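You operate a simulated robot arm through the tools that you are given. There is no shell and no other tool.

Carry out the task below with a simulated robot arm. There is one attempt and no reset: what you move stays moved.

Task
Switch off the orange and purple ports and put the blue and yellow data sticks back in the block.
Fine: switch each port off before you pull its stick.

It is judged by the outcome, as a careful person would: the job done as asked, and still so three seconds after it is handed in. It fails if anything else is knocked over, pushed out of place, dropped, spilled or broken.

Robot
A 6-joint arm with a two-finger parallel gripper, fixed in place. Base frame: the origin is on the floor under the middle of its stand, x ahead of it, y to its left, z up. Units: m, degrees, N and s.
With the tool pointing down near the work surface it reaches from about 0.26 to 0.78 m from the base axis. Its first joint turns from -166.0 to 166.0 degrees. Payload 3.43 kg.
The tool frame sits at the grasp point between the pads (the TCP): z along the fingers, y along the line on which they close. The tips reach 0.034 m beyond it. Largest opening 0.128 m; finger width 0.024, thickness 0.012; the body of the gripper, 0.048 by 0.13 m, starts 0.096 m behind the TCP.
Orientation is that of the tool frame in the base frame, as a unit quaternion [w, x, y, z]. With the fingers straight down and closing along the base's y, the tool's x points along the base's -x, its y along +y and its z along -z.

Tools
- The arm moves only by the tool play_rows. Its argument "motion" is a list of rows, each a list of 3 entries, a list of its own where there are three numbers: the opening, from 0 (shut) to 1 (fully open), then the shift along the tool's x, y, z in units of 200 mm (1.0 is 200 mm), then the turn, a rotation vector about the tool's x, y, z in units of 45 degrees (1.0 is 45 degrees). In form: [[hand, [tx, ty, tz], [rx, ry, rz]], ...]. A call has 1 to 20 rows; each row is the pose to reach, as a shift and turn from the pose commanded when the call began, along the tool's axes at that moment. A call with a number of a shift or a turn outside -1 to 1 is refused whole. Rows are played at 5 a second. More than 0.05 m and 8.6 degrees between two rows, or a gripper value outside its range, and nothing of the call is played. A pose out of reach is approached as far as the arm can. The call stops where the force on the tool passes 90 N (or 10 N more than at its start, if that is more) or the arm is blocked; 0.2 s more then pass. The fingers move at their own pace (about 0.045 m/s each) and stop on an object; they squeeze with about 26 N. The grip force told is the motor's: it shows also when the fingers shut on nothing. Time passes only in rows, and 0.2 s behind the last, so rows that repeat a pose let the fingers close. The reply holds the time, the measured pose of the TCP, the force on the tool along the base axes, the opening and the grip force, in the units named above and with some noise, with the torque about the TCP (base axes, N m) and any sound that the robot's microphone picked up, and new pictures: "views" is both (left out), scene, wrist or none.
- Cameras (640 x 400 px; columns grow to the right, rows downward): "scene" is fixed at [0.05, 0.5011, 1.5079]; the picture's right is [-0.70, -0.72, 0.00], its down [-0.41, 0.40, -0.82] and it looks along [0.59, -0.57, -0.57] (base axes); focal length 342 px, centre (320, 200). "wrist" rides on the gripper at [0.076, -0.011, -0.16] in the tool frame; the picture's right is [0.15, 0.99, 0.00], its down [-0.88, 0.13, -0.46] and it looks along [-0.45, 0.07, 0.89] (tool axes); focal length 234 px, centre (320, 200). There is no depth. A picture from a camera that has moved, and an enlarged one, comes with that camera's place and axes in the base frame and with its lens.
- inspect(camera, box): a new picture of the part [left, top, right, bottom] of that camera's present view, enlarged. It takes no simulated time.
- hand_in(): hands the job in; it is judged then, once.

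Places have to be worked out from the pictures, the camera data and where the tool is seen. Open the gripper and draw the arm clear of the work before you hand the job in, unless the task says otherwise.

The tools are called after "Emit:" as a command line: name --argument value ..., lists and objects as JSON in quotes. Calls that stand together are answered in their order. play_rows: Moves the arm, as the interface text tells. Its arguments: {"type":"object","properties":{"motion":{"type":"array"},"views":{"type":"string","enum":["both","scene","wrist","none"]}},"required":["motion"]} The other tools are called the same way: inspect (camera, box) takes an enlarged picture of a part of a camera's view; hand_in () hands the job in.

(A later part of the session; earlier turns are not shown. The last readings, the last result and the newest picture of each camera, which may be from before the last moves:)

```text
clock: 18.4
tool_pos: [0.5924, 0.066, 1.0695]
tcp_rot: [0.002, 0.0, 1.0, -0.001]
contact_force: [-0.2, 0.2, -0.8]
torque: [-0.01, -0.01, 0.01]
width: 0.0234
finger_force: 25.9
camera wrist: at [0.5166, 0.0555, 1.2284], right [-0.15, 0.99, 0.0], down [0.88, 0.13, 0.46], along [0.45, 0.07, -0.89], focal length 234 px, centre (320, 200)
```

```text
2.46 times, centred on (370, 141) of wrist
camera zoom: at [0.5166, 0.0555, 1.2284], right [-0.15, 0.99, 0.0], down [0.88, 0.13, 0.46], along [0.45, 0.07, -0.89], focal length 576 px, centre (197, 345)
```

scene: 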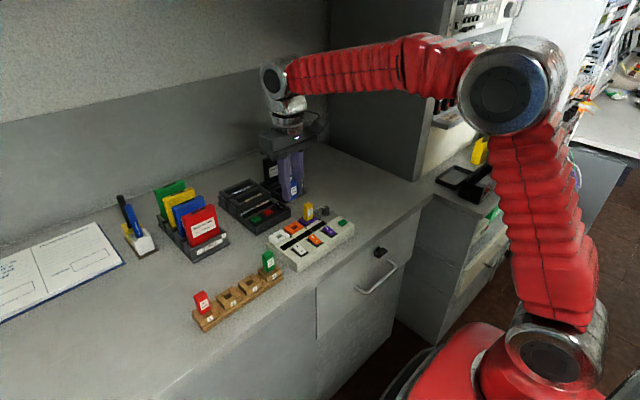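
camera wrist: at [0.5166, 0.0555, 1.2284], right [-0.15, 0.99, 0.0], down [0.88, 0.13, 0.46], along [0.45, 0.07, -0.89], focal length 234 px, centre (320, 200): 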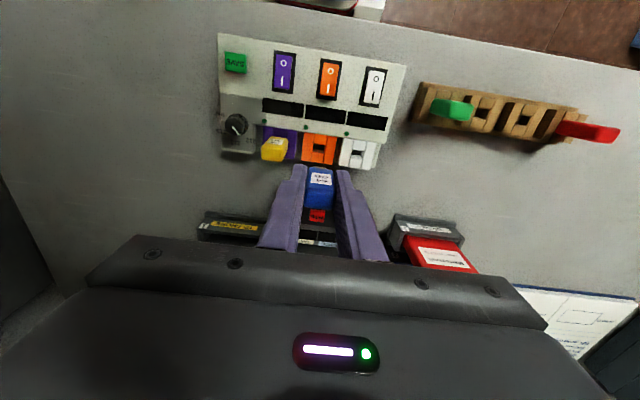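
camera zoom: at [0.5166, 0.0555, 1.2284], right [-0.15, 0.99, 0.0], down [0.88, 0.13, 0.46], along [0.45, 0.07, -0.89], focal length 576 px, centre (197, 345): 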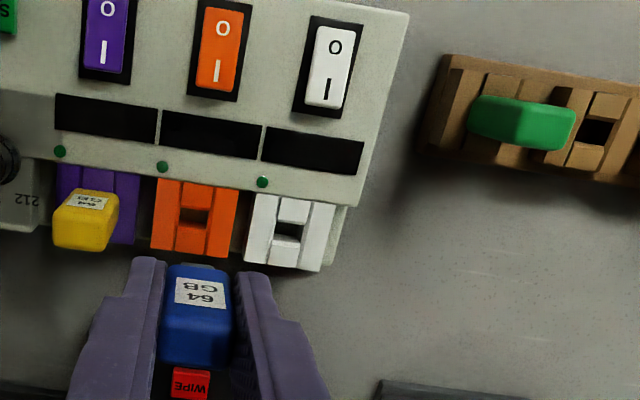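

Blue came out cleanly, with its small plug visible underneath, and the orange socket's hole shows at a known pixel for reference. I'll carry it at this height towards slot 2 of the block; the stick's bottom stays about 3 cm above the other sticks' tops.

Emit:
play_rows --motion '[[0, [0.066, 0.2, 0], [0, 0, 0]], [0, [0.132, 0.4, 0], [0, 0, 0]], [0, [0.198, 0.6, 0], [0, 0, 0]], [0, [0.264, 0.8, 0], [0, 0, 0]], [0, [0.33, 1.0, 0], [0, 0, 0]], [0, [0.33, 1.0, 0], [0, 0, 0]]]' --views "none"

Emit:
play_rows --motion '[[0, [0, 0.11, 0], [0, 0, 0]], [0, [0, 0.22, 0], [0, 0, 0]], [0, [0, 0.22, 0], [0, 0, 0]], [0, [0, 0.22, 0], [0, 0, 0]]]'

Emit:
inspect --camera "wrist" --box '[190, 60, 450, 222]'

Emit:
inspect --camera "scene" --box '[180, 220, 300, 340]'

```text
clock: 19.8
tool_pos: [0.5229, 0.2651, 1.0673]
tcp_rot: [0.0, 0.0, 1.0, 0.0]
contact_force: [0.1, -0.6, -0.4]
torque: [-0.02, 0.0, -0.04]
width: 0.0231
finger_force: 25.4
```

```text
clock: 20.8
tool_pos: [0.5258, 0.309, 1.067]
tcp_rot: [0.0, 0.0, 1.0, -0.001]
contact_force: [-0.3, 0.1, -0.6]
torque: [0.0, -0.01, 0.0]
width: 0.0232
finger_force: 25.5
camera wrist: at [0.4487, 0.298, 1.2265], right [-0.15, 0.99, 0.0], down [0.88, 0.13, 0.46], along [0.45, 0.07, -0.89], focal length 234 px, centre (320, 200)
```

scene: 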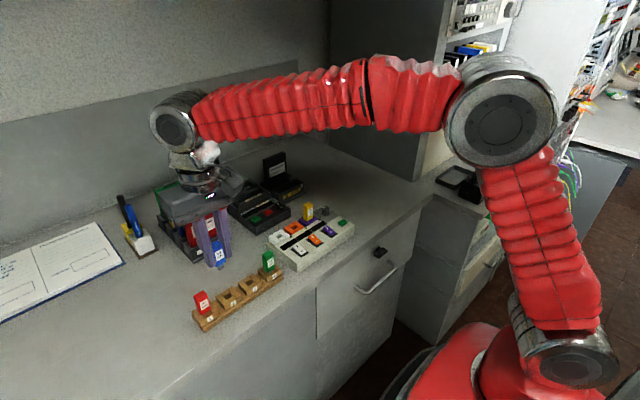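
wrist: 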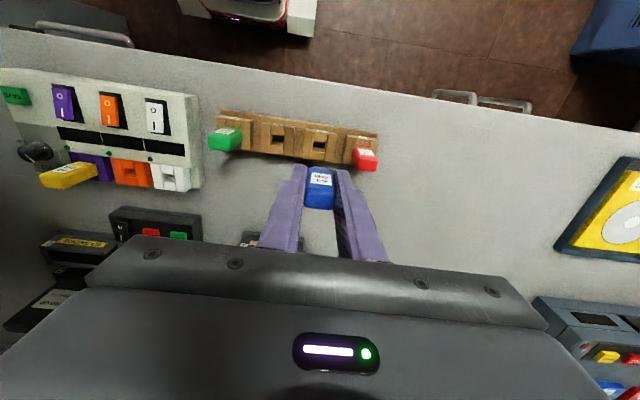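

```text
2.46 times, centred on (320, 141) of wrist
camera zoom: at [0.4487, 0.298, 1.2265], right [-0.15, 0.99, 0.0], down [0.88, 0.13, 0.46], along [0.45, 0.07, -0.89], focal length 576 px, centre (320, 345)
```

zoom: 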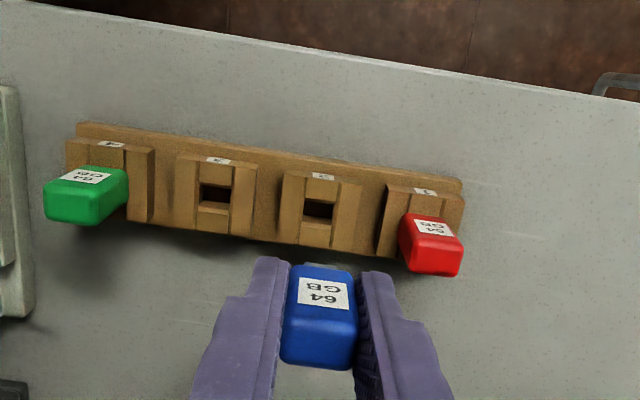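

```text
3.33 times, centred on (240, 280) of scene
camera zoom: at [0.05, 0.5011, 1.5079], right [-0.7, -0.72, 0.0], down [-0.41, 0.4, -0.82], along [0.59, -0.57, -0.57], focal length 1139 px, centre (587, -67)
```

zoom: 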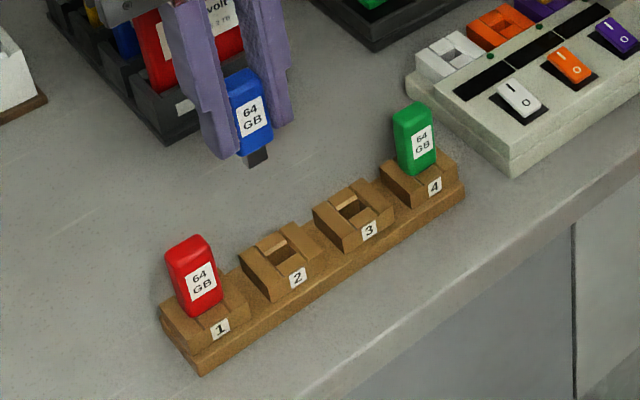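

Slots 2 and 3 are clear to see. From the views I place slot 2's hole at about (0.522, 0.308) and slot 3's 54.5 mm away in −y. I'll zoom in more to refine the alignment and measure the hole and plug.

Emit:
inspect --camera "wrist" --box '[260, 110, 360, 172]'

Emit:
inspect --camera "scene" --box '[190, 230, 270, 290]'

Emit:
inspect --camera "scene" --box '[205, 265, 275, 317]'

```text
6.40 times, centred on (310, 141) of wrist
camera zoom: at [0.4487, 0.298, 1.2265], right [-0.15, 0.99, 0.0], down [0.88, 0.13, 0.46], along [0.45, 0.07, -0.89], focal length 1499 px, centre (384, 578)
```

zoom: 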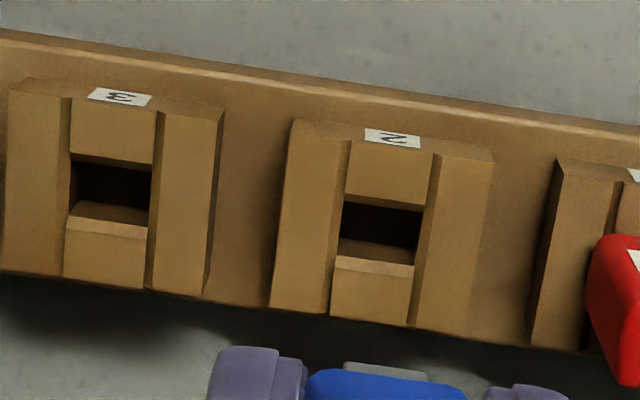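

```text
6.67 times, centred on (230, 260) of scene
camera zoom: at [0.05, 0.5011, 1.5079], right [-0.7, -0.72, 0.0], down [-0.41, 0.4, -0.82], along [0.59, -0.57, -0.57], focal length 2278 px, centre (920, -200)
```

zoom: 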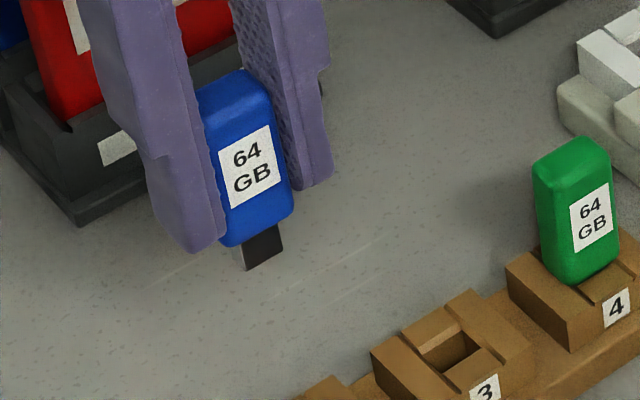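

```text
7.69 times, centred on (240, 291) of scene
camera zoom: at [0.05, 0.5011, 1.5079], right [-0.7, -0.72, 0.0], down [-0.41, 0.4, -0.82], along [0.59, -0.57, -0.57], focal length 2629 px, centre (935, -500)
```

zoom: 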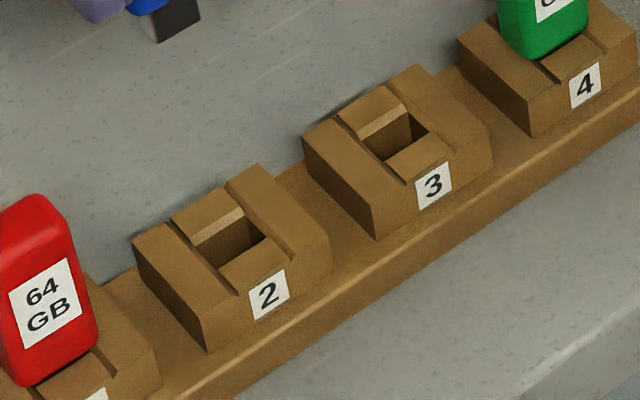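

Slot 2's hole centre comes out at about (0.5225, 0.308), and the blue plug hangs over about (0.5245, 0.309). The hole is 1–1.5 mm wider than the plug on each side in y, and more in x. I'll shift −3 mm in x and −0.7 mm in y, lower until the plug is about 1 cm above the socket, and check again.

Emit:
play_rows --motion '[[0, [0.015, -0.0035, 0.0], [0, 0, 0]], [0, [0.015, -0.0035, 0.1], [0, 0, 0]], [0, [0.015, -0.0035, 0.2], [0, 0, 0]], [0, [0.015, -0.0035, 0.28], [0, 0, 0]], [0, [0.015, -0.0035, 0.33], [0, 0, 0]], [0, [0.015, -0.0035, 0.33], [0, 0, 0]], [0, [0.015, -0.0035, 0.33], [0, 0, 0]]]'

Emit:
inspect --camera "wrist" --box '[260, 110, 380, 185]'

Emit:
inspect --camera "scene" --box '[190, 250, 280, 320]'

```text
clock: 22.4
tool_pos: [0.5225, 0.3079, 1.0012]
tcp_rot: [0.002, 0.0, 1.0, 0.0]
contact_force: [0.7, 0.5, -1.1]
torque: [0.0, -0.02, 0.01]
width: 0.0232
finger_force: 26.1
camera wrist: at [0.4466, 0.2969, 1.1608], right [-0.15, 0.99, 0.0], down [0.88, 0.13, 0.46], along [0.45, 0.07, -0.89], focal length 234 px, centre (320, 200)
```

scene: 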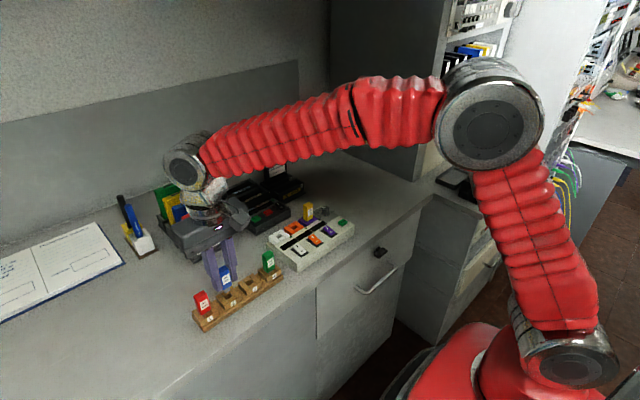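
wrist: 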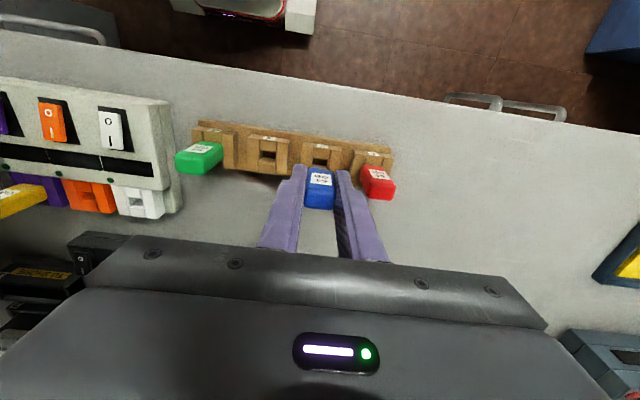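

```text
5.33 times, centred on (320, 148) of wrist
camera zoom: at [0.4466, 0.2969, 1.1608], right [-0.15, 0.99, 0.0], down [0.88, 0.13, 0.46], along [0.45, 0.07, -0.89], focal length 1249 px, centre (320, 480)
```

zoom: 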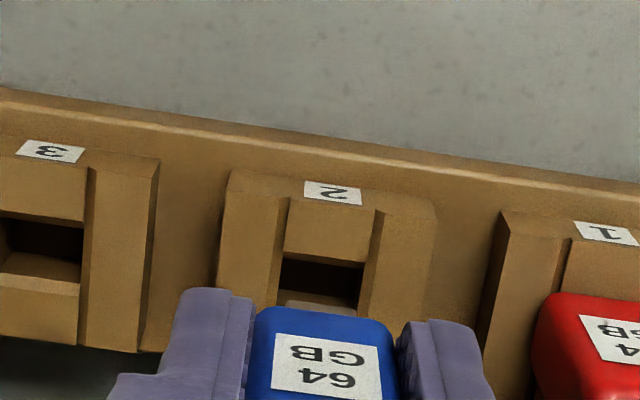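

```text
5.71 times, centred on (235, 285) of scene
camera zoom: at [0.05, 0.5011, 1.5079], right [-0.7, -0.72, 0.0], down [-0.41, 0.4, -0.82], along [0.59, -0.57, -0.57], focal length 1953 px, centre (806, -286)
```

zoom: 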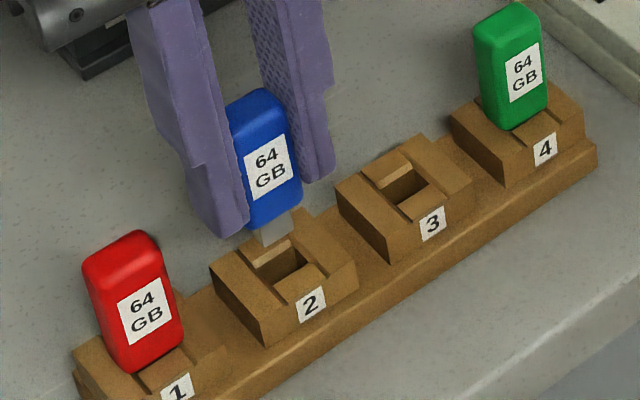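

The plug sits right over slot 2's hole in both views, within about 1 mm. I'll lower it in small steps so that the plug enters, watching the force.

Emit:
play_rows --motion '[[0, [0, 0, 0.03], [0, 0, 0]], [0, [0, 0, 0.06], [0, 0, 0]], [0, [0, 0, 0.08], [0, 0, 0]], [0, [0, 0, 0.095], [0, 0, 0]], [0, [0, 0, 0.11], [0, 0, 0]]]'

Emit:
inspect --camera "wrist" --box '[260, 110, 380, 185]'

Emit:
inspect --camera "scene" --box '[190, 250, 280, 320]'

```text
clock: 23.6
tool_pos: [0.5236, 0.3096, 0.982]
tcp_rot: [0.0, 0.0, 1.0, 0.0]
contact_force: [-0.4, -1.0, 0.0]
torque: [-0.02, -0.04, 0.0]
width: 0.023
finger_force: 26.9
camera wrist: at [0.4468, 0.2981, 1.1403], right [-0.15, 0.99, 0.0], down [0.88, 0.13, 0.46], along [0.45, 0.07, -0.89], focal length 234 px, centre (320, 200)
```

scene: 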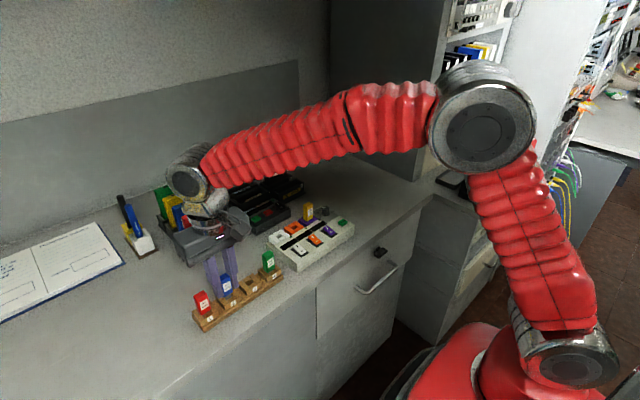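
wrist: 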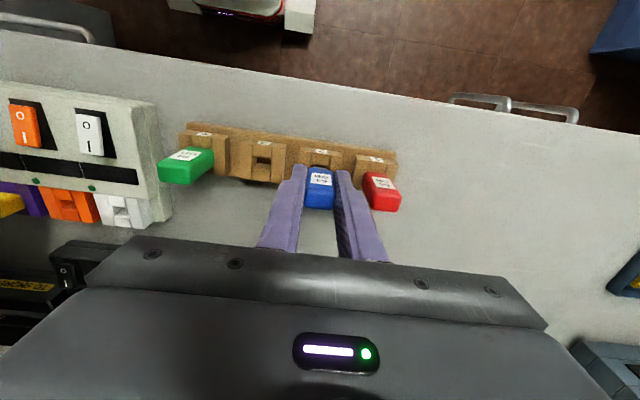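

```text
5.33 times, centred on (320, 148) of wrist
camera zoom: at [0.4468, 0.2981, 1.1403], right [-0.15, 0.99, 0.0], down [0.88, 0.13, 0.46], along [0.45, 0.07, -0.89], focal length 1249 px, centre (320, 480)
```

zoom: 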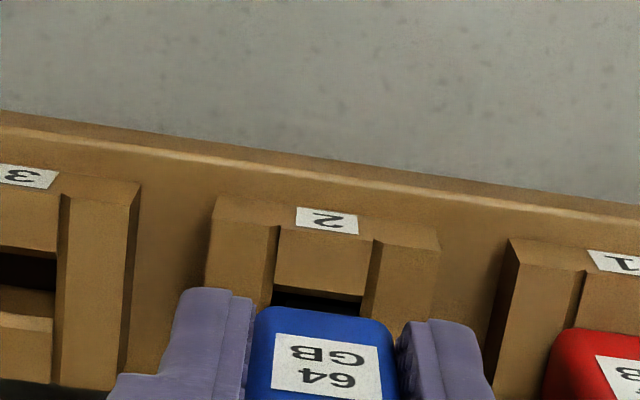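

```text
5.71 times, centred on (235, 285) of scene
camera zoom: at [0.05, 0.5011, 1.5079], right [-0.7, -0.72, 0.0], down [-0.41, 0.4, -0.82], along [0.59, -0.57, -0.57], focal length 1953 px, centre (806, -286)
```

zoom: 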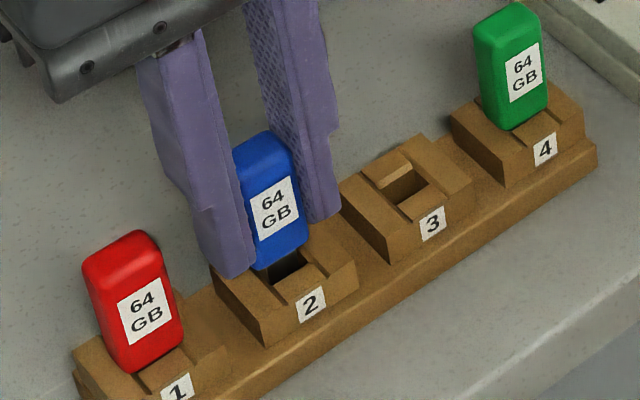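

The plug is entering slot 2 with almost no force, and about 7 mm remain to the seat. I'll continue down in 1–2 mm steps.

Emit:
play_rows --motion '[[0, [0, 0, 0.01], [0, 0, 0]], [0, [0, 0, 0.02], [0, 0, 0]], [0, [0, 0, 0.026], [0, 0, 0]], [0, [0, 0, 0.026], [0, 0, 0]]]' --views "scene"

Emit:
inspect --camera "wrist" --box '[260, 110, 380, 185]'

Emit:
inspect --camera "scene" --box '[190, 250, 280, 320]'

```text
clock: 24.6
tool_pos: [0.5238, 0.3094, 0.9752]
tcp_rot: [0.0, 0.0, 1.0, 0.0]
contact_force: [0.7, 0.5, -0.6]
torque: [0.0, -0.01, 0.01]
width: 0.0231
finger_force: 25.8
```

scene: 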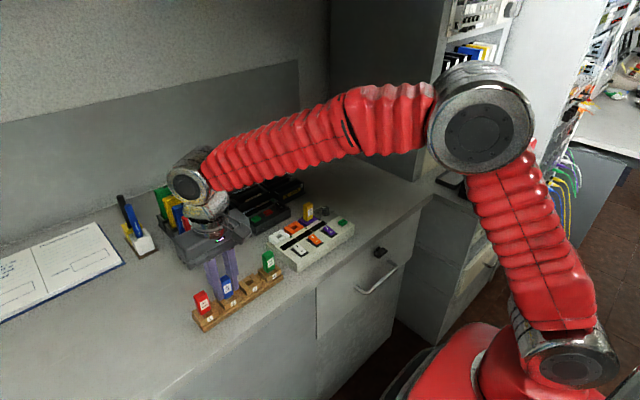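

```text
5.33 times, centred on (320, 148) of wrist
camera zoom: at [0.4466, 0.2982, 1.1345], right [-0.15, 0.99, 0.0], down [0.88, 0.13, 0.46], along [0.45, 0.07, -0.89], focal length 1249 px, centre (320, 480)
```

zoom: 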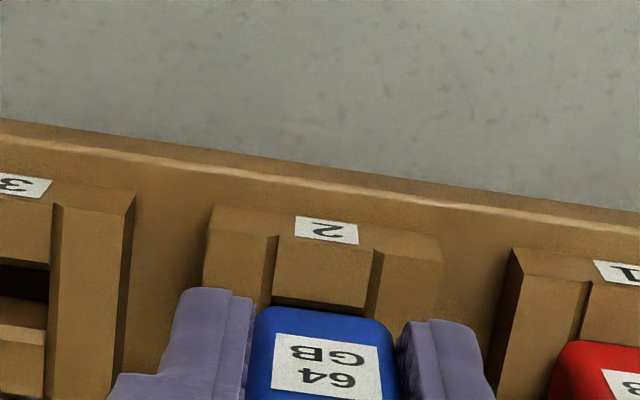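

```text
5.71 times, centred on (235, 285) of scene
camera zoom: at [0.05, 0.5011, 1.5079], right [-0.7, -0.72, 0.0], down [-0.41, 0.4, -0.82], along [0.59, -0.57, -0.57], focal length 1953 px, centre (806, -286)
```

zoom: 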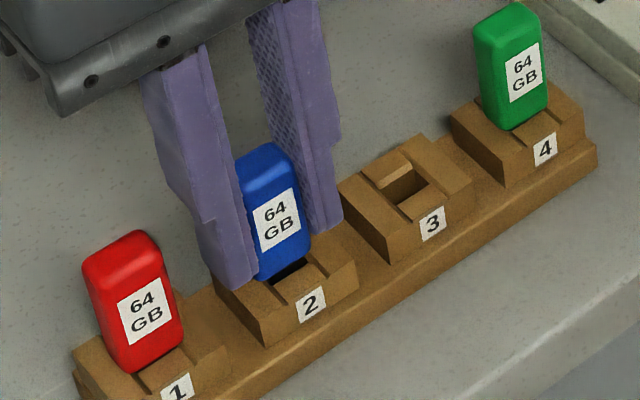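

Still no vertical force and it is aligned; about 3–4 mm remain to the seat. I'll continue gently.

Emit:
play_rows --motion '[[0, [0, 0, 0.007], [0, 0, 0]], [0, [0, 0, 0.014], [0, 0, 0]], [0, [0, 0, 0.014], [0, 0, 0]]]' --views "none"

Emit:
inspect --camera "scene" --box '[190, 250, 280, 320]'

Emit:
inspect --camera "wrist" --box '[260, 110, 380, 185]'

```text
clock: 25.4
tool_pos: [0.5237, 0.3099, 0.9722]
tcp_rot: [0.002, 0.0, 1.0, 0.0]
contact_force: [-0.1, -4.0, 1.7]
torque: [-0.15, 0.0, 0.02]
width: 0.0231
finger_force: 26.5
```

```text
5.71 times, centred on (235, 285) of scene
camera zoom: at [0.05, 0.5011, 1.5079], right [-0.7, -0.72, 0.0], down [-0.41, 0.4, -0.82], along [0.59, -0.57, -0.57], focal length 1953 px, centre (806, -286)
```

zoom: 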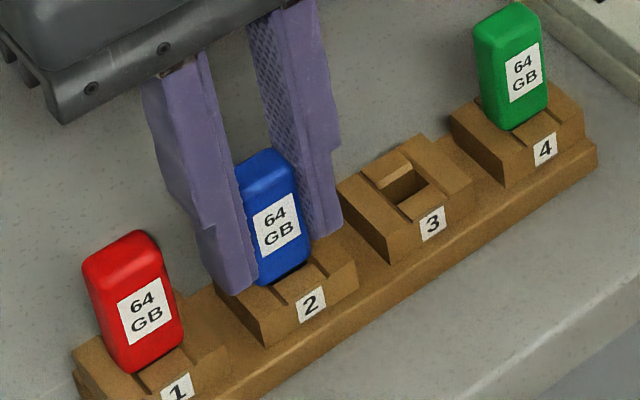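

```text
5.33 times, centred on (320, 148) of wrist
camera zoom: at [0.447, 0.2986, 1.1315], right [-0.15, 0.99, 0.0], down [0.88, 0.13, 0.46], along [0.45, 0.07, -0.89], focal length 1249 px, centre (320, 480)
```

zoom: 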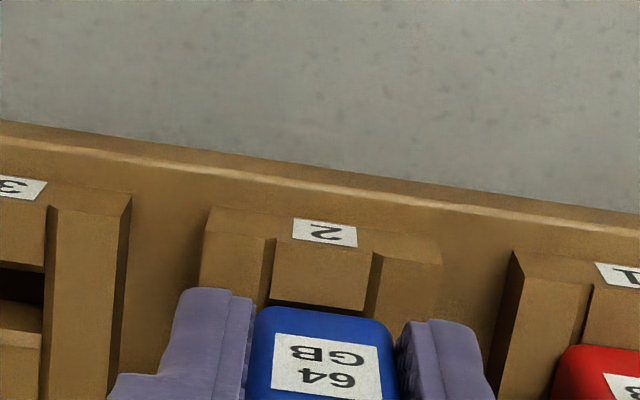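

A sideways force of −4 N in y shows the plug rubbing the +y wall of the slot. I'll ease the hand 0.8 mm towards −y before I go further.

Emit:
play_rows --motion '[[0, [0, -0.004, 0], [0, 0, 0]], [0, [0, -0.004, 0], [0, 0, 0]]]' --views "none"

```text
clock: 26.0
tool_pos: [0.5246, 0.3085, 0.9705]
tcp_rot: [0.002, 0.0, 1.0, 0.0]
contact_force: [-0.3, -0.6, 0.2]
torque: [0.01, -0.03, -0.01]
width: 0.0233
finger_force: 26.1
```

The side force is gone. I'll go down another 2 mm.

Emit:
play_rows --motion '[[0, [0, 0, 0.005], [0, 0, 0]], [0, [0, 0, 0.01], [0, 0, 0]], [0, [0, 0, 0.01], [0, 0, 0]]]' --views "none"

Emit:
inspect --camera "scene" --box '[190, 250, 280, 320]'

Emit:
inspect --camera "wrist" --box '[260, 110, 380, 185]'

```text
clock: 26.8
tool_pos: [0.5242, 0.3095, 0.9714]
tcp_rot: [0.001, 0.0, 1.0, 0.001]
contact_force: [-4.6, 0.0, 23.9]
torque: [-0.03, 0.13, 0.01]
width: 0.0232
finger_force: 26.0
```

```text
5.71 times, centred on (235, 285) of scene
camera zoom: at [0.05, 0.5011, 1.5079], right [-0.7, -0.72, 0.0], down [-0.41, 0.4, -0.82], along [0.59, -0.57, -0.57], focal length 1953 px, centre (806, -286)
```

zoom: 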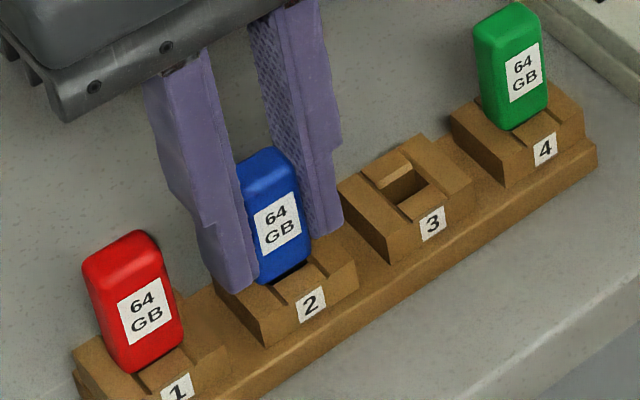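

```text
5.33 times, centred on (320, 148) of wrist
camera zoom: at [0.4472, 0.2975, 1.1309], right [-0.15, 0.99, 0.0], down [0.88, 0.13, 0.46], along [0.46, 0.07, -0.89], focal length 1249 px, centre (320, 480)
```

zoom: 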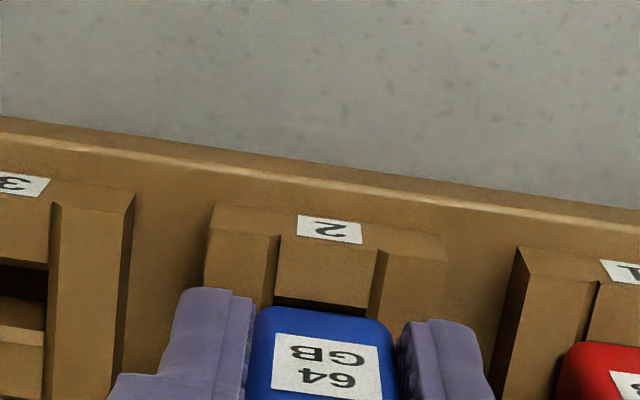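

There is now 24 N of vertical resistance, so the body is either on its seat or the plug is catching. I'll look closer and compare it with the seated red and green sticks.

Emit:
inspect --camera "scene" --box '[215, 265, 255, 305]'

Emit:
inspect --camera "scene" --box '[250, 240, 290, 280]'

Emit:
inspect --camera "scene" --box '[190, 285, 230, 325]'

```text
10.00 times, centred on (235, 285) of scene
camera zoom: at [0.05, 0.5011, 1.5079], right [-0.7, -0.72, 0.0], down [-0.41, 0.4, -0.82], along [0.59, -0.57, -0.57], focal length 3418 px, centre (1170, -650)
```

zoom: 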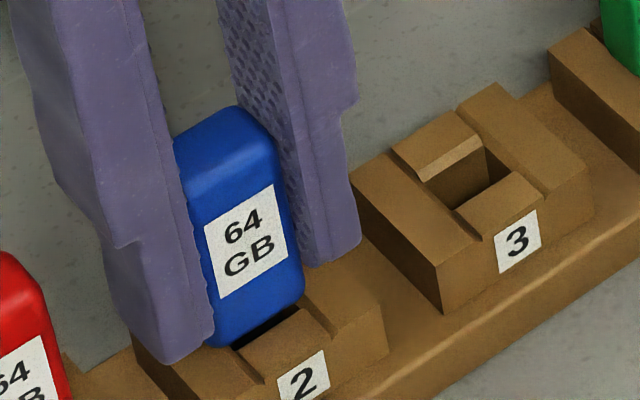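

```text
10.00 times, centred on (270, 260) of scene
camera zoom: at [0.05, 0.5011, 1.5079], right [-0.7, -0.72, 0.0], down [-0.41, 0.4, -0.82], along [0.59, -0.57, -0.57], focal length 3418 px, centre (820, -400)
```

zoom: 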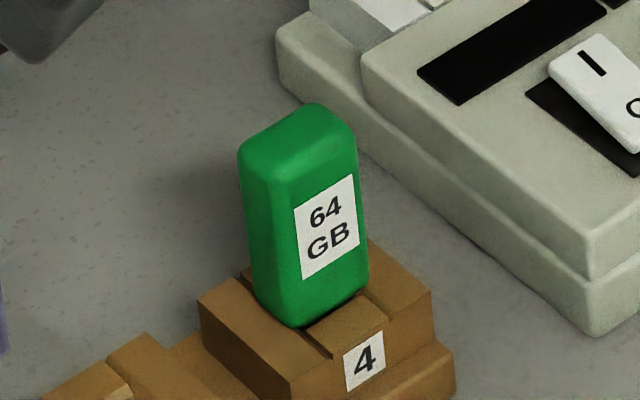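

```text
10.00 times, centred on (210, 305) of scene
camera zoom: at [0.05, 0.5011, 1.5079], right [-0.7, -0.72, 0.0], down [-0.41, 0.4, -0.82], along [0.59, -0.57, -0.57], focal length 3418 px, centre (1420, -850)
```

zoom: 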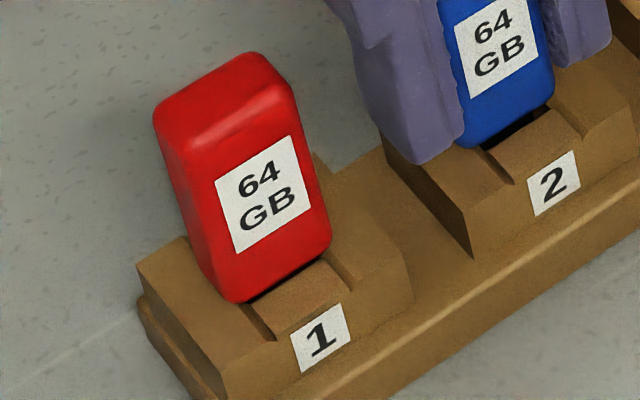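

Compared with red and green, blue sits about 1–2 mm too far in +x (a dark gap shows in front of it, and the tool feels −4.6 N in x) and slightly too far in +y. I'll raise 1 mm and shift −1.8 mm in x and −0.5 mm in y to free it.

Emit:
play_rows --motion '[[0, [0, 0, -0.005], [0, 0, 0]], [0, [0.005, -0.0025, -0.005], [0, 0, 0]], [0, [0.009, -0.0025, -0.005], [0, 0, 0]], [0, [0.009, -0.0025, -0.005], [0, 0, 0]]]' --views "none"

Emit:
inspect --camera "scene" --box '[215, 265, 255, 305]'

```text
clock: 27.8
tool_pos: [0.524, 0.308, 0.9721]
tcp_rot: [0.002, 0.0, 1.0, 0.0]
contact_force: [8.5, 1.4, 23.3]
torque: [0.02, -0.39, 0.03]
width: 0.0232
finger_force: 25.6
```

```text
10.00 times, centred on (235, 285) of scene
camera zoom: at [0.05, 0.5011, 1.5079], right [-0.7, -0.72, 0.0], down [-0.41, 0.4, -0.82], along [0.59, -0.57, -0.57], focal length 3418 px, centre (1170, -650)
```

zoom: 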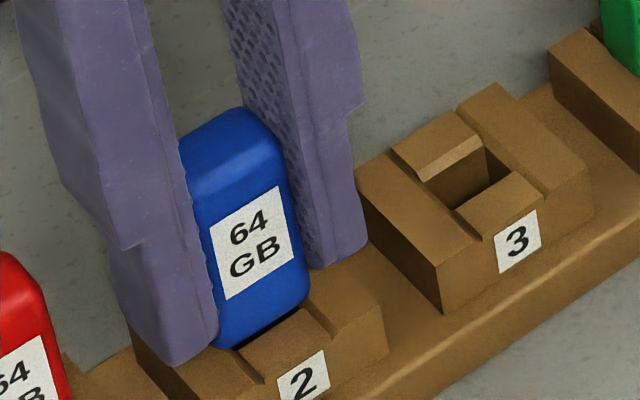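

There is still about 23 N vertically, and the x force now follows my sideways command like friction under load, which suggests the body rests on its seat. I'll unload it by raising slightly and easing back 0.8 mm in x, then read the forces.

Emit:
play_rows --motion '[[0, [0, 0, -0.005], [0, 0, 0]], [0, [-0.004, 0, -0.005], [0, 0, 0]], [0, [-0.004, 0, -0.005], [0, 0, 0]]]' --views "none"

Emit:
inspect --camera "scene" --box '[215, 265, 255, 305]'

Emit:
inspect --camera "wrist" --box '[260, 110, 380, 185]'

```text
clock: 28.6
tool_pos: [0.5216, 0.3091, 0.9704]
tcp_rot: [0.001, 0.0, 1.0, -0.001]
contact_force: [-0.3, -3.8, 16.5]
torque: [-0.09, -0.08, 0.01]
width: 0.0229
finger_force: 25.9
```

```text
10.00 times, centred on (235, 285) of scene
camera zoom: at [0.05, 0.5011, 1.5079], right [-0.7, -0.72, 0.0], down [-0.41, 0.4, -0.82], along [0.59, -0.57, -0.57], focal length 3418 px, centre (1170, -650)
```

zoom: 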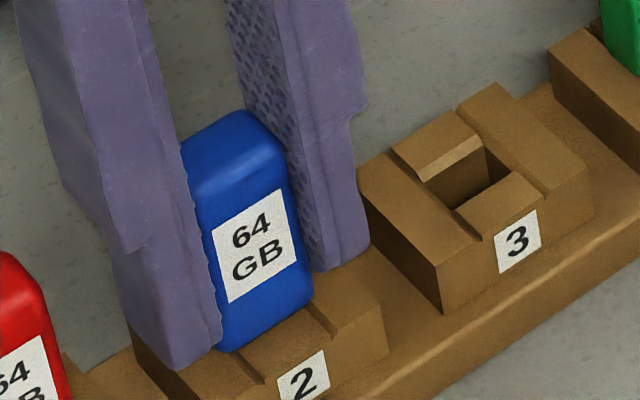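

```text
5.33 times, centred on (320, 148) of wrist
camera zoom: at [0.4458, 0.2974, 1.1311], right [-0.15, 0.99, 0.0], down [0.88, 0.13, 0.46], along [0.45, 0.07, -0.89], focal length 1249 px, centre (320, 480)
```

zoom: 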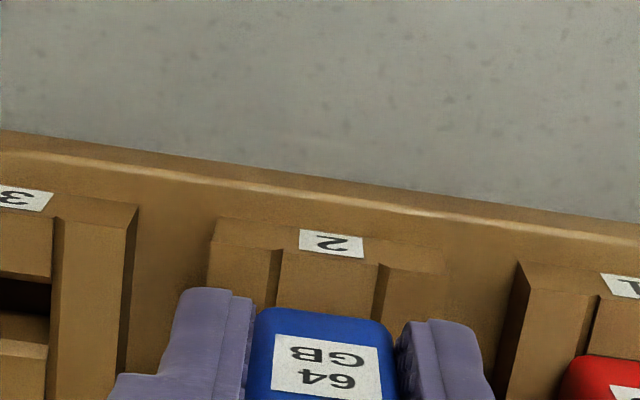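

The dark gap in front has closed, and blue now looks seated like green. There are still 16 N down and about −4 N in y, so I'll relax the hand upward by 1 mm and 0.5 mm towards −y.

Emit:
play_rows --motion '[[0, [0, -0.0025, -0.004], [0, 0, 0]], [0, [0, -0.0025, -0.006], [0, 0, 0]], [0, [0, -0.0025, -0.006], [0, 0, 0]]]' --views "none"

Emit:
inspect --camera "scene" --box '[215, 265, 255, 305]'

```text
clock: 29.4
tool_pos: [0.5239, 0.3088, 0.9731]
tcp_rot: [0.001, 0.0, 1.0, 0.001]
contact_force: [0.2, 0.6, -0.4]
torque: [0.01, 0.01, -0.01]
width: 0.023
finger_force: 25.7
```

```text
10.00 times, centred on (235, 285) of scene
camera zoom: at [0.05, 0.5011, 1.5079], right [-0.7, -0.72, 0.0], down [-0.41, 0.4, -0.82], along [0.59, -0.57, -0.57], focal length 3418 px, centre (1170, -650)
```

zoom: 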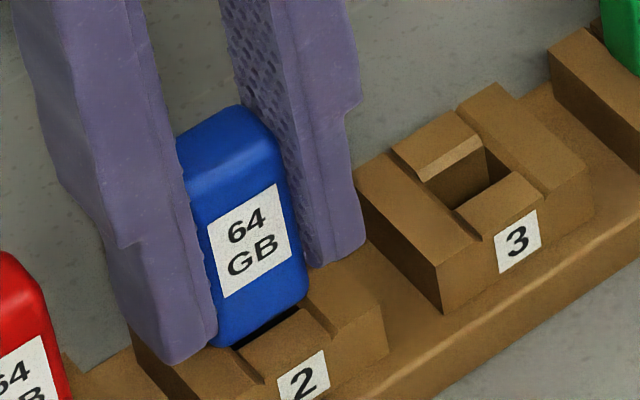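

Forces are zero but it lifted about 1 mm (the gap shows again). I'll set it back down 1 mm onto the seat and check.

Emit:
play_rows --motion '[[0, [0.001, 0, 0.003], [0, 0, 0]], [0, [0.001, 0, 0.005], [0, 0, 0]], [0, [0.001, 0, 0.005], [0, 0, 0]]]' --views "none"

Emit:
inspect --camera "scene" --box '[215, 265, 255, 305]'

```text
clock: 30.2
tool_pos: [0.5229, 0.3084, 0.9733]
tcp_rot: [0.001, 0.0, 1.0, 0.001]
contact_force: [-1.5, -0.4, -1.3]
torque: [0.0, 0.05, 0.01]
width: 0.0228
finger_force: 25.7
```

```text
10.00 times, centred on (235, 285) of scene
camera zoom: at [0.05, 0.5011, 1.5079], right [-0.7, -0.72, 0.0], down [-0.41, 0.4, -0.82], along [0.59, -0.57, -0.57], focal length 3418 px, centre (1170, -650)
```

zoom: 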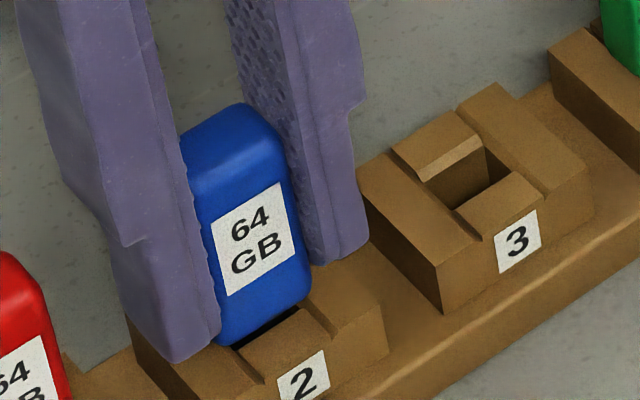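

The arm's small moves carry about 1 mm of scatter: the stick is free but not quite down. I'll lower another 1.6 mm, aiming for light contact.

Emit:
play_rows --motion '[[0, [0, 0, 0.004], [0, 0, 0]], [0, [0, 0, 0.008], [0, 0, 0]], [0, [0, 0, 0.008], [0, 0, 0]]]' --views "none"

Emit:
inspect --camera "scene" --box '[215, 265, 255, 305]'

```text
clock: 31.0
tool_pos: [0.523, 0.3072, 0.9711]
tcp_rot: [0.002, 0.0, 1.0, 0.0]
contact_force: [0.2, -2.6, 9.5]
torque: [-0.12, 0.01, 0.0]
width: 0.0231
finger_force: 26.2
```

```text
10.00 times, centred on (235, 285) of scene
camera zoom: at [0.05, 0.5011, 1.5079], right [-0.7, -0.72, 0.0], down [-0.41, 0.4, -0.82], along [0.59, -0.57, -0.57], focal length 3418 px, centre (1170, -650)
```

zoom: 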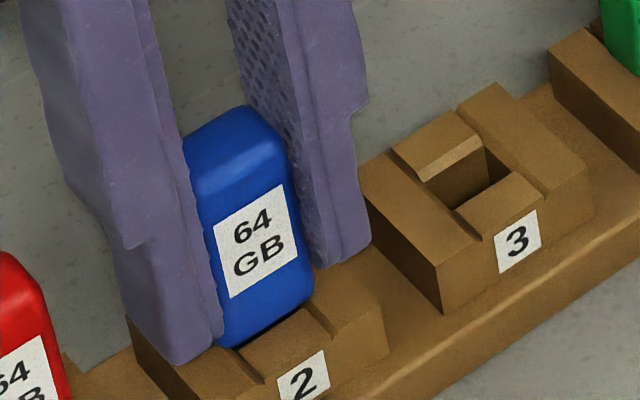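

A light 9.5 N rests on the seat, and blue's position now matches red's and green's. I'll release it by opening to about 40 mm and watch whether it stays put.

Emit:
play_rows --motion '[[0.22, [0, 0, 0], [0, 0, 0]], [0.32, [0, 0, 0], [0, 0, 0]], [0.32, [0, 0, 0], [0, 0, 0]], [0.32, [0, 0, 0], [0, 0, 0]]]'

Emit:
inspect --camera "scene" --box '[215, 265, 255, 305]'

Emit:
inspect --camera "wrist" --box '[240, 110, 400, 210]'

```text
clock: 32.0
tool_pos: [0.5237, 0.3088, 0.9707]
tcp_rot: [0.002, 0.0, 1.0, 0.0]
contact_force: [0.7, 0.3, -0.3]
torque: [-0.01, -0.02, 0.0]
width: 0.0408
finger_force: 0.1
camera wrist: at [0.4462, 0.2966, 1.1302], right [-0.15, 0.99, 0.0], down [0.88, 0.13, 0.46], along [0.45, 0.07, -0.89], focal length 234 px, centre (320, 200)
```

scene: 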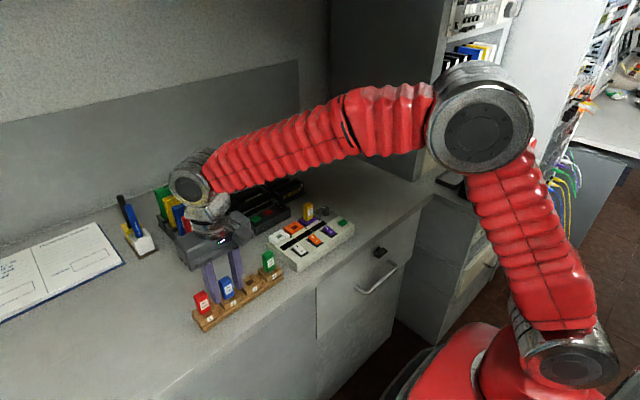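
wrist: 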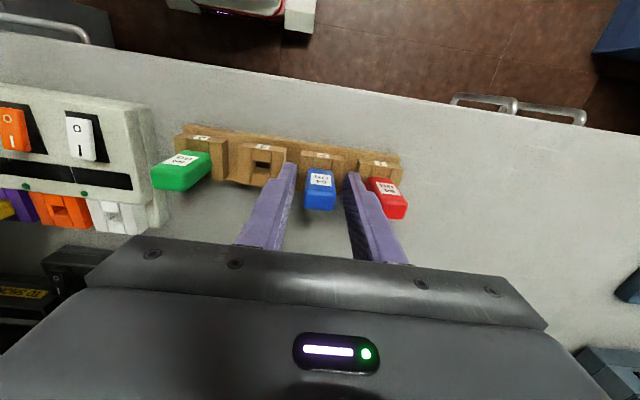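

```text
10.00 times, centred on (235, 285) of scene
camera zoom: at [0.05, 0.5011, 1.5079], right [-0.7, -0.72, 0.0], down [-0.41, 0.4, -0.82], along [0.59, -0.57, -0.57], focal length 3418 px, centre (1170, -650)
```

zoom: 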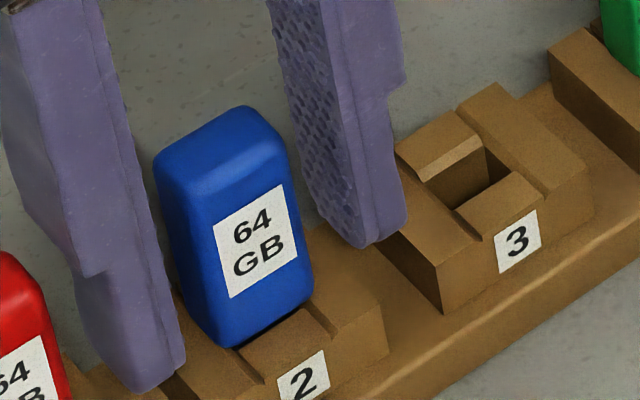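

```text
4.00 times, centred on (320, 160) of wrist
camera zoom: at [0.4462, 0.2966, 1.1302], right [-0.15, 0.99, 0.0], down [0.88, 0.13, 0.46], along [0.45, 0.07, -0.89], focal length 937 px, centre (320, 360)
```

zoom: 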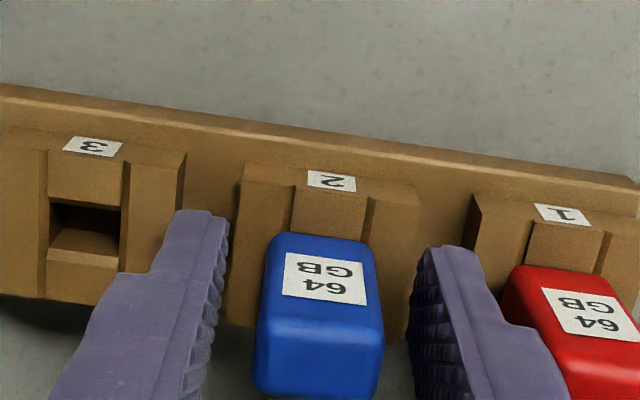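

Blue stands by itself, square in slot 2. I'll lift straight up and move over to the yellow stick.

Emit:
play_rows --motion '[[0.32, [0, 0, -0.1], [0, 0, 0]], [0.32, [0, 0, -0.25], [0, 0, 0]], [0.32, [0, 0, -0.4], [0, 0, 0]], [0.32, [0, 0, -0.5], [0, 0, 0]], [0.32, [-0.05, -0.2, -0.5], [0, 0, 0]], [0.32, [-0.1, -0.4, -0.5], [0, 0, 0]], [0.32, [-0.15, -0.6, -0.5], [0, 0, 0]], [0.32, [-0.2, -0.8, -0.5], [0, 0, 0]], [0.32, [-0.25, -1.0, -0.5], [0, 0, 0]], [0.32, [-0.25, -1.0, -0.5], [0, 0, 0]]]' --views "none"

Emit:
play_rows --motion '[[0.3, [-0.045, -0.23, 0], [0, 0, 0]], [0.3, [-0.09, -0.455, 0], [0, 0, 0]], [0.3, [-0.09, -0.455, 0.1], [0, 0, 0]], [0.3, [-0.09, -0.455, 0.18], [0, 0, 0]], [0.3, [-0.09, -0.455, 0.18], [0, 0, 0]]]'

Emit:
inspect --camera "wrist" --box '[240, 110, 400, 210]'

Emit:
inspect --camera "scene" --box '[260, 180, 350, 250]'

Emit:
inspect --camera "scene" --box '[180, 240, 300, 340]'

```text
clock: 34.2
tool_pos: [0.573, 0.1075, 1.0709]
tcp_rot: [0.002, 0.0, 1.0, 0.001]
contact_force: [0.0, 0.5, 0.3]
torque: [0.0, -0.01, -0.01]
width: 0.041
finger_force: 0.0
```

```text
clock: 35.4
tool_pos: [0.5915, 0.0155, 1.0343]
tcp_rot: [0.002, 0.0, 1.0, 0.0]
contact_force: [-0.2, 0.1, -0.2]
torque: [0.01, -0.01, 0.0]
width: 0.0382
finger_force: 0.0
camera wrist: at [0.5147, 0.0044, 1.193], right [-0.15, 0.99, 0.0], down [0.88, 0.13, 0.46], along [0.45, 0.07, -0.89], focal length 234 px, centre (320, 200)
```

scene: 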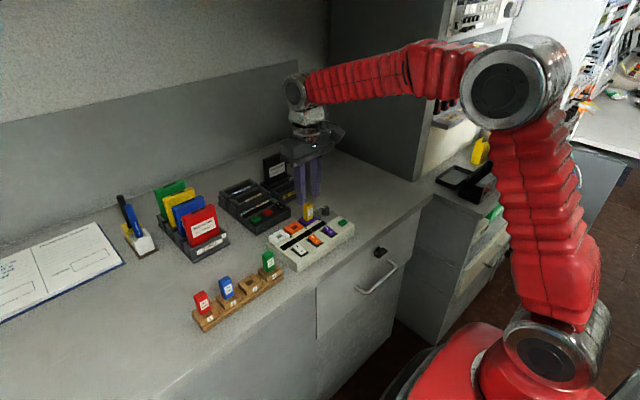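
wrist: 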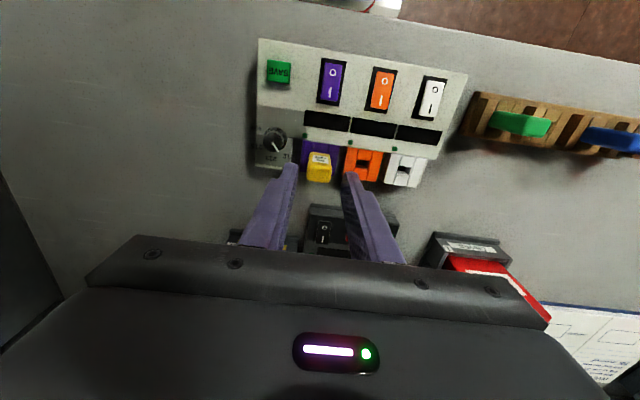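

```text
4.00 times, centred on (320, 160) of wrist
camera zoom: at [0.5147, 0.0044, 1.193], right [-0.15, 0.99, 0.0], down [0.88, 0.13, 0.46], along [0.45, 0.07, -0.89], focal length 937 px, centre (320, 360)
```

zoom: 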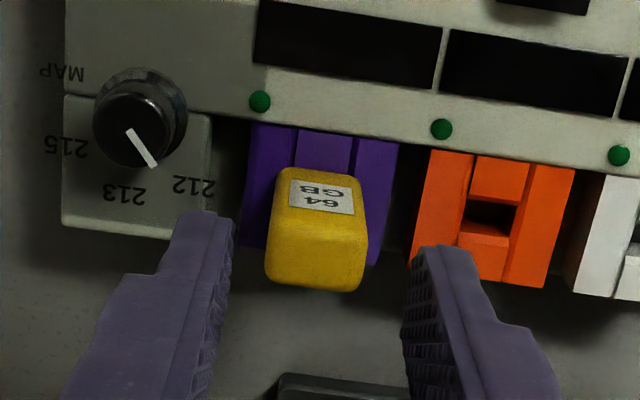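

```text
5.71 times, centred on (305, 215) of scene
camera zoom: at [0.05, 0.5011, 1.5079], right [-0.7, -0.72, 0.0], down [-0.41, 0.4, -0.82], along [0.59, -0.57, -0.57], focal length 1953 px, centre (406, 114)
```

zoom: 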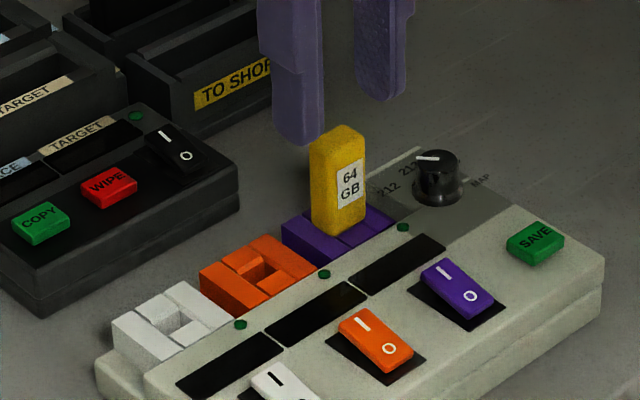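

```text
4.00 times, centred on (240, 290) of scene
camera zoom: at [0.05, 0.5011, 1.5079], right [-0.7, -0.72, 0.0], down [-0.41, 0.4, -0.82], along [0.59, -0.57, -0.57], focal length 1367 px, centre (640, -160)
```

zoom: 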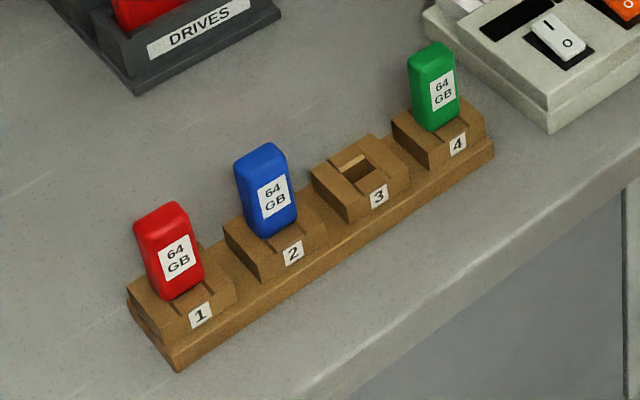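

Blue is seated in slot 2 just like its neighbours. Yellow appears in the hand's view almost exactly where blue did, so I'll apply the same small correction (+1.5 mm x, −0.2 mm y) and descend to straddle it.

Emit:
play_rows --motion '[[0.3, [-0.0075, -0.001, 0.05], [0, 0, 0]], [0.3, [-0.0075, -0.001, 0.1], [0, 0, 0]], [0.3, [-0.0075, -0.001, 0.15], [0, 0, 0]], [0.3, [-0.0075, -0.001, 0.2], [0, 0, 0]], [0.3, [-0.0075, -0.001, 0.24], [0, 0, 0]], [0.3, [-0.0075, -0.001, 0.275], [0, 0, 0]], [0.3, [-0.0075, -0.001, 0.275], [0, 0, 0]]]'

Emit:
inspect --camera "wrist" --box '[240, 110, 400, 210]'

Emit:
inspect --camera "scene" --box '[260, 180, 350, 250]'

```text
clock: 37.0
tool_pos: [0.5916, 0.0145, 0.9796]
tcp_rot: [0.001, 0.0, 1.0, 0.001]
contact_force: [0.3, -0.7, 0.7]
torque: [0.04, 0.0, 0.01]
width: 0.0384
finger_force: 0.0
camera wrist: at [0.5152, 0.0045, 1.1393], right [-0.15, 0.99, 0.0], down [0.88, 0.13, 0.46], along [0.45, 0.07, -0.89], focal length 234 px, centre (320, 200)
```

scene: 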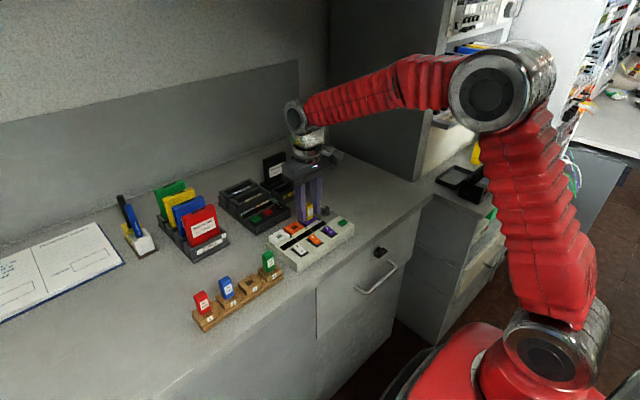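
wrist: 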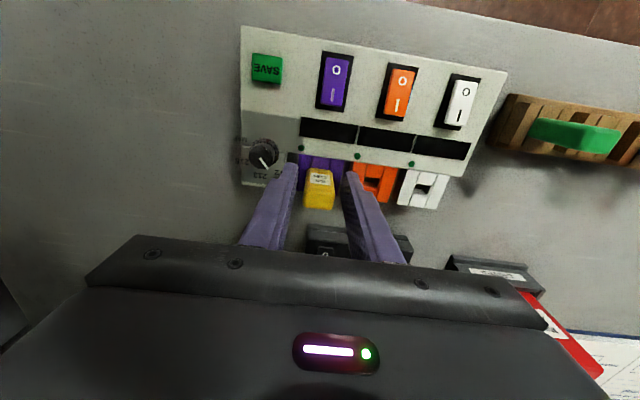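

```text
4.00 times, centred on (320, 160) of wrist
camera zoom: at [0.5152, 0.0045, 1.1393], right [-0.15, 0.99, 0.0], down [0.88, 0.13, 0.46], along [0.45, 0.07, -0.89], focal length 937 px, centre (320, 360)
```

zoom: 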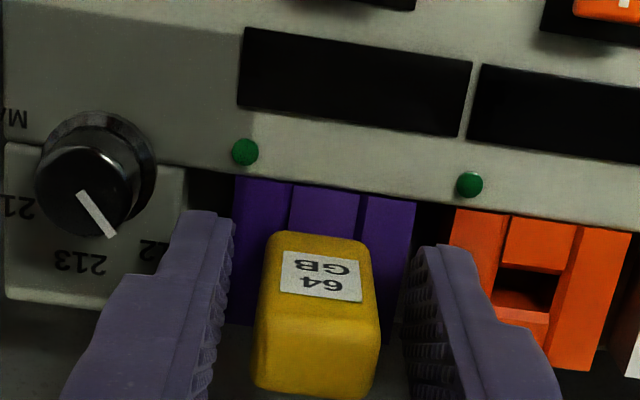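

```text
5.71 times, centred on (305, 215) of scene
camera zoom: at [0.05, 0.5011, 1.5079], right [-0.7, -0.72, 0.0], down [-0.41, 0.4, -0.82], along [0.59, -0.57, -0.57], focal length 1953 px, centre (406, 114)
```

zoom: 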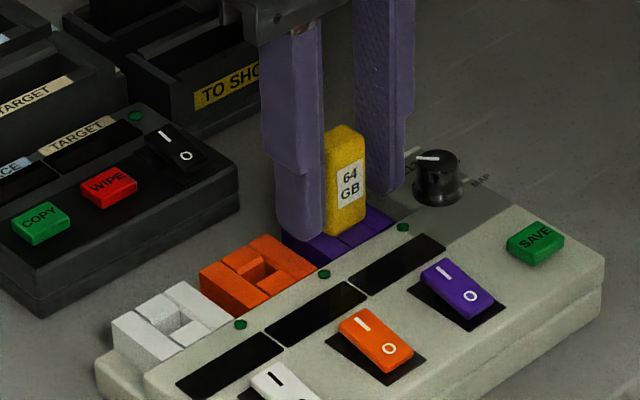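

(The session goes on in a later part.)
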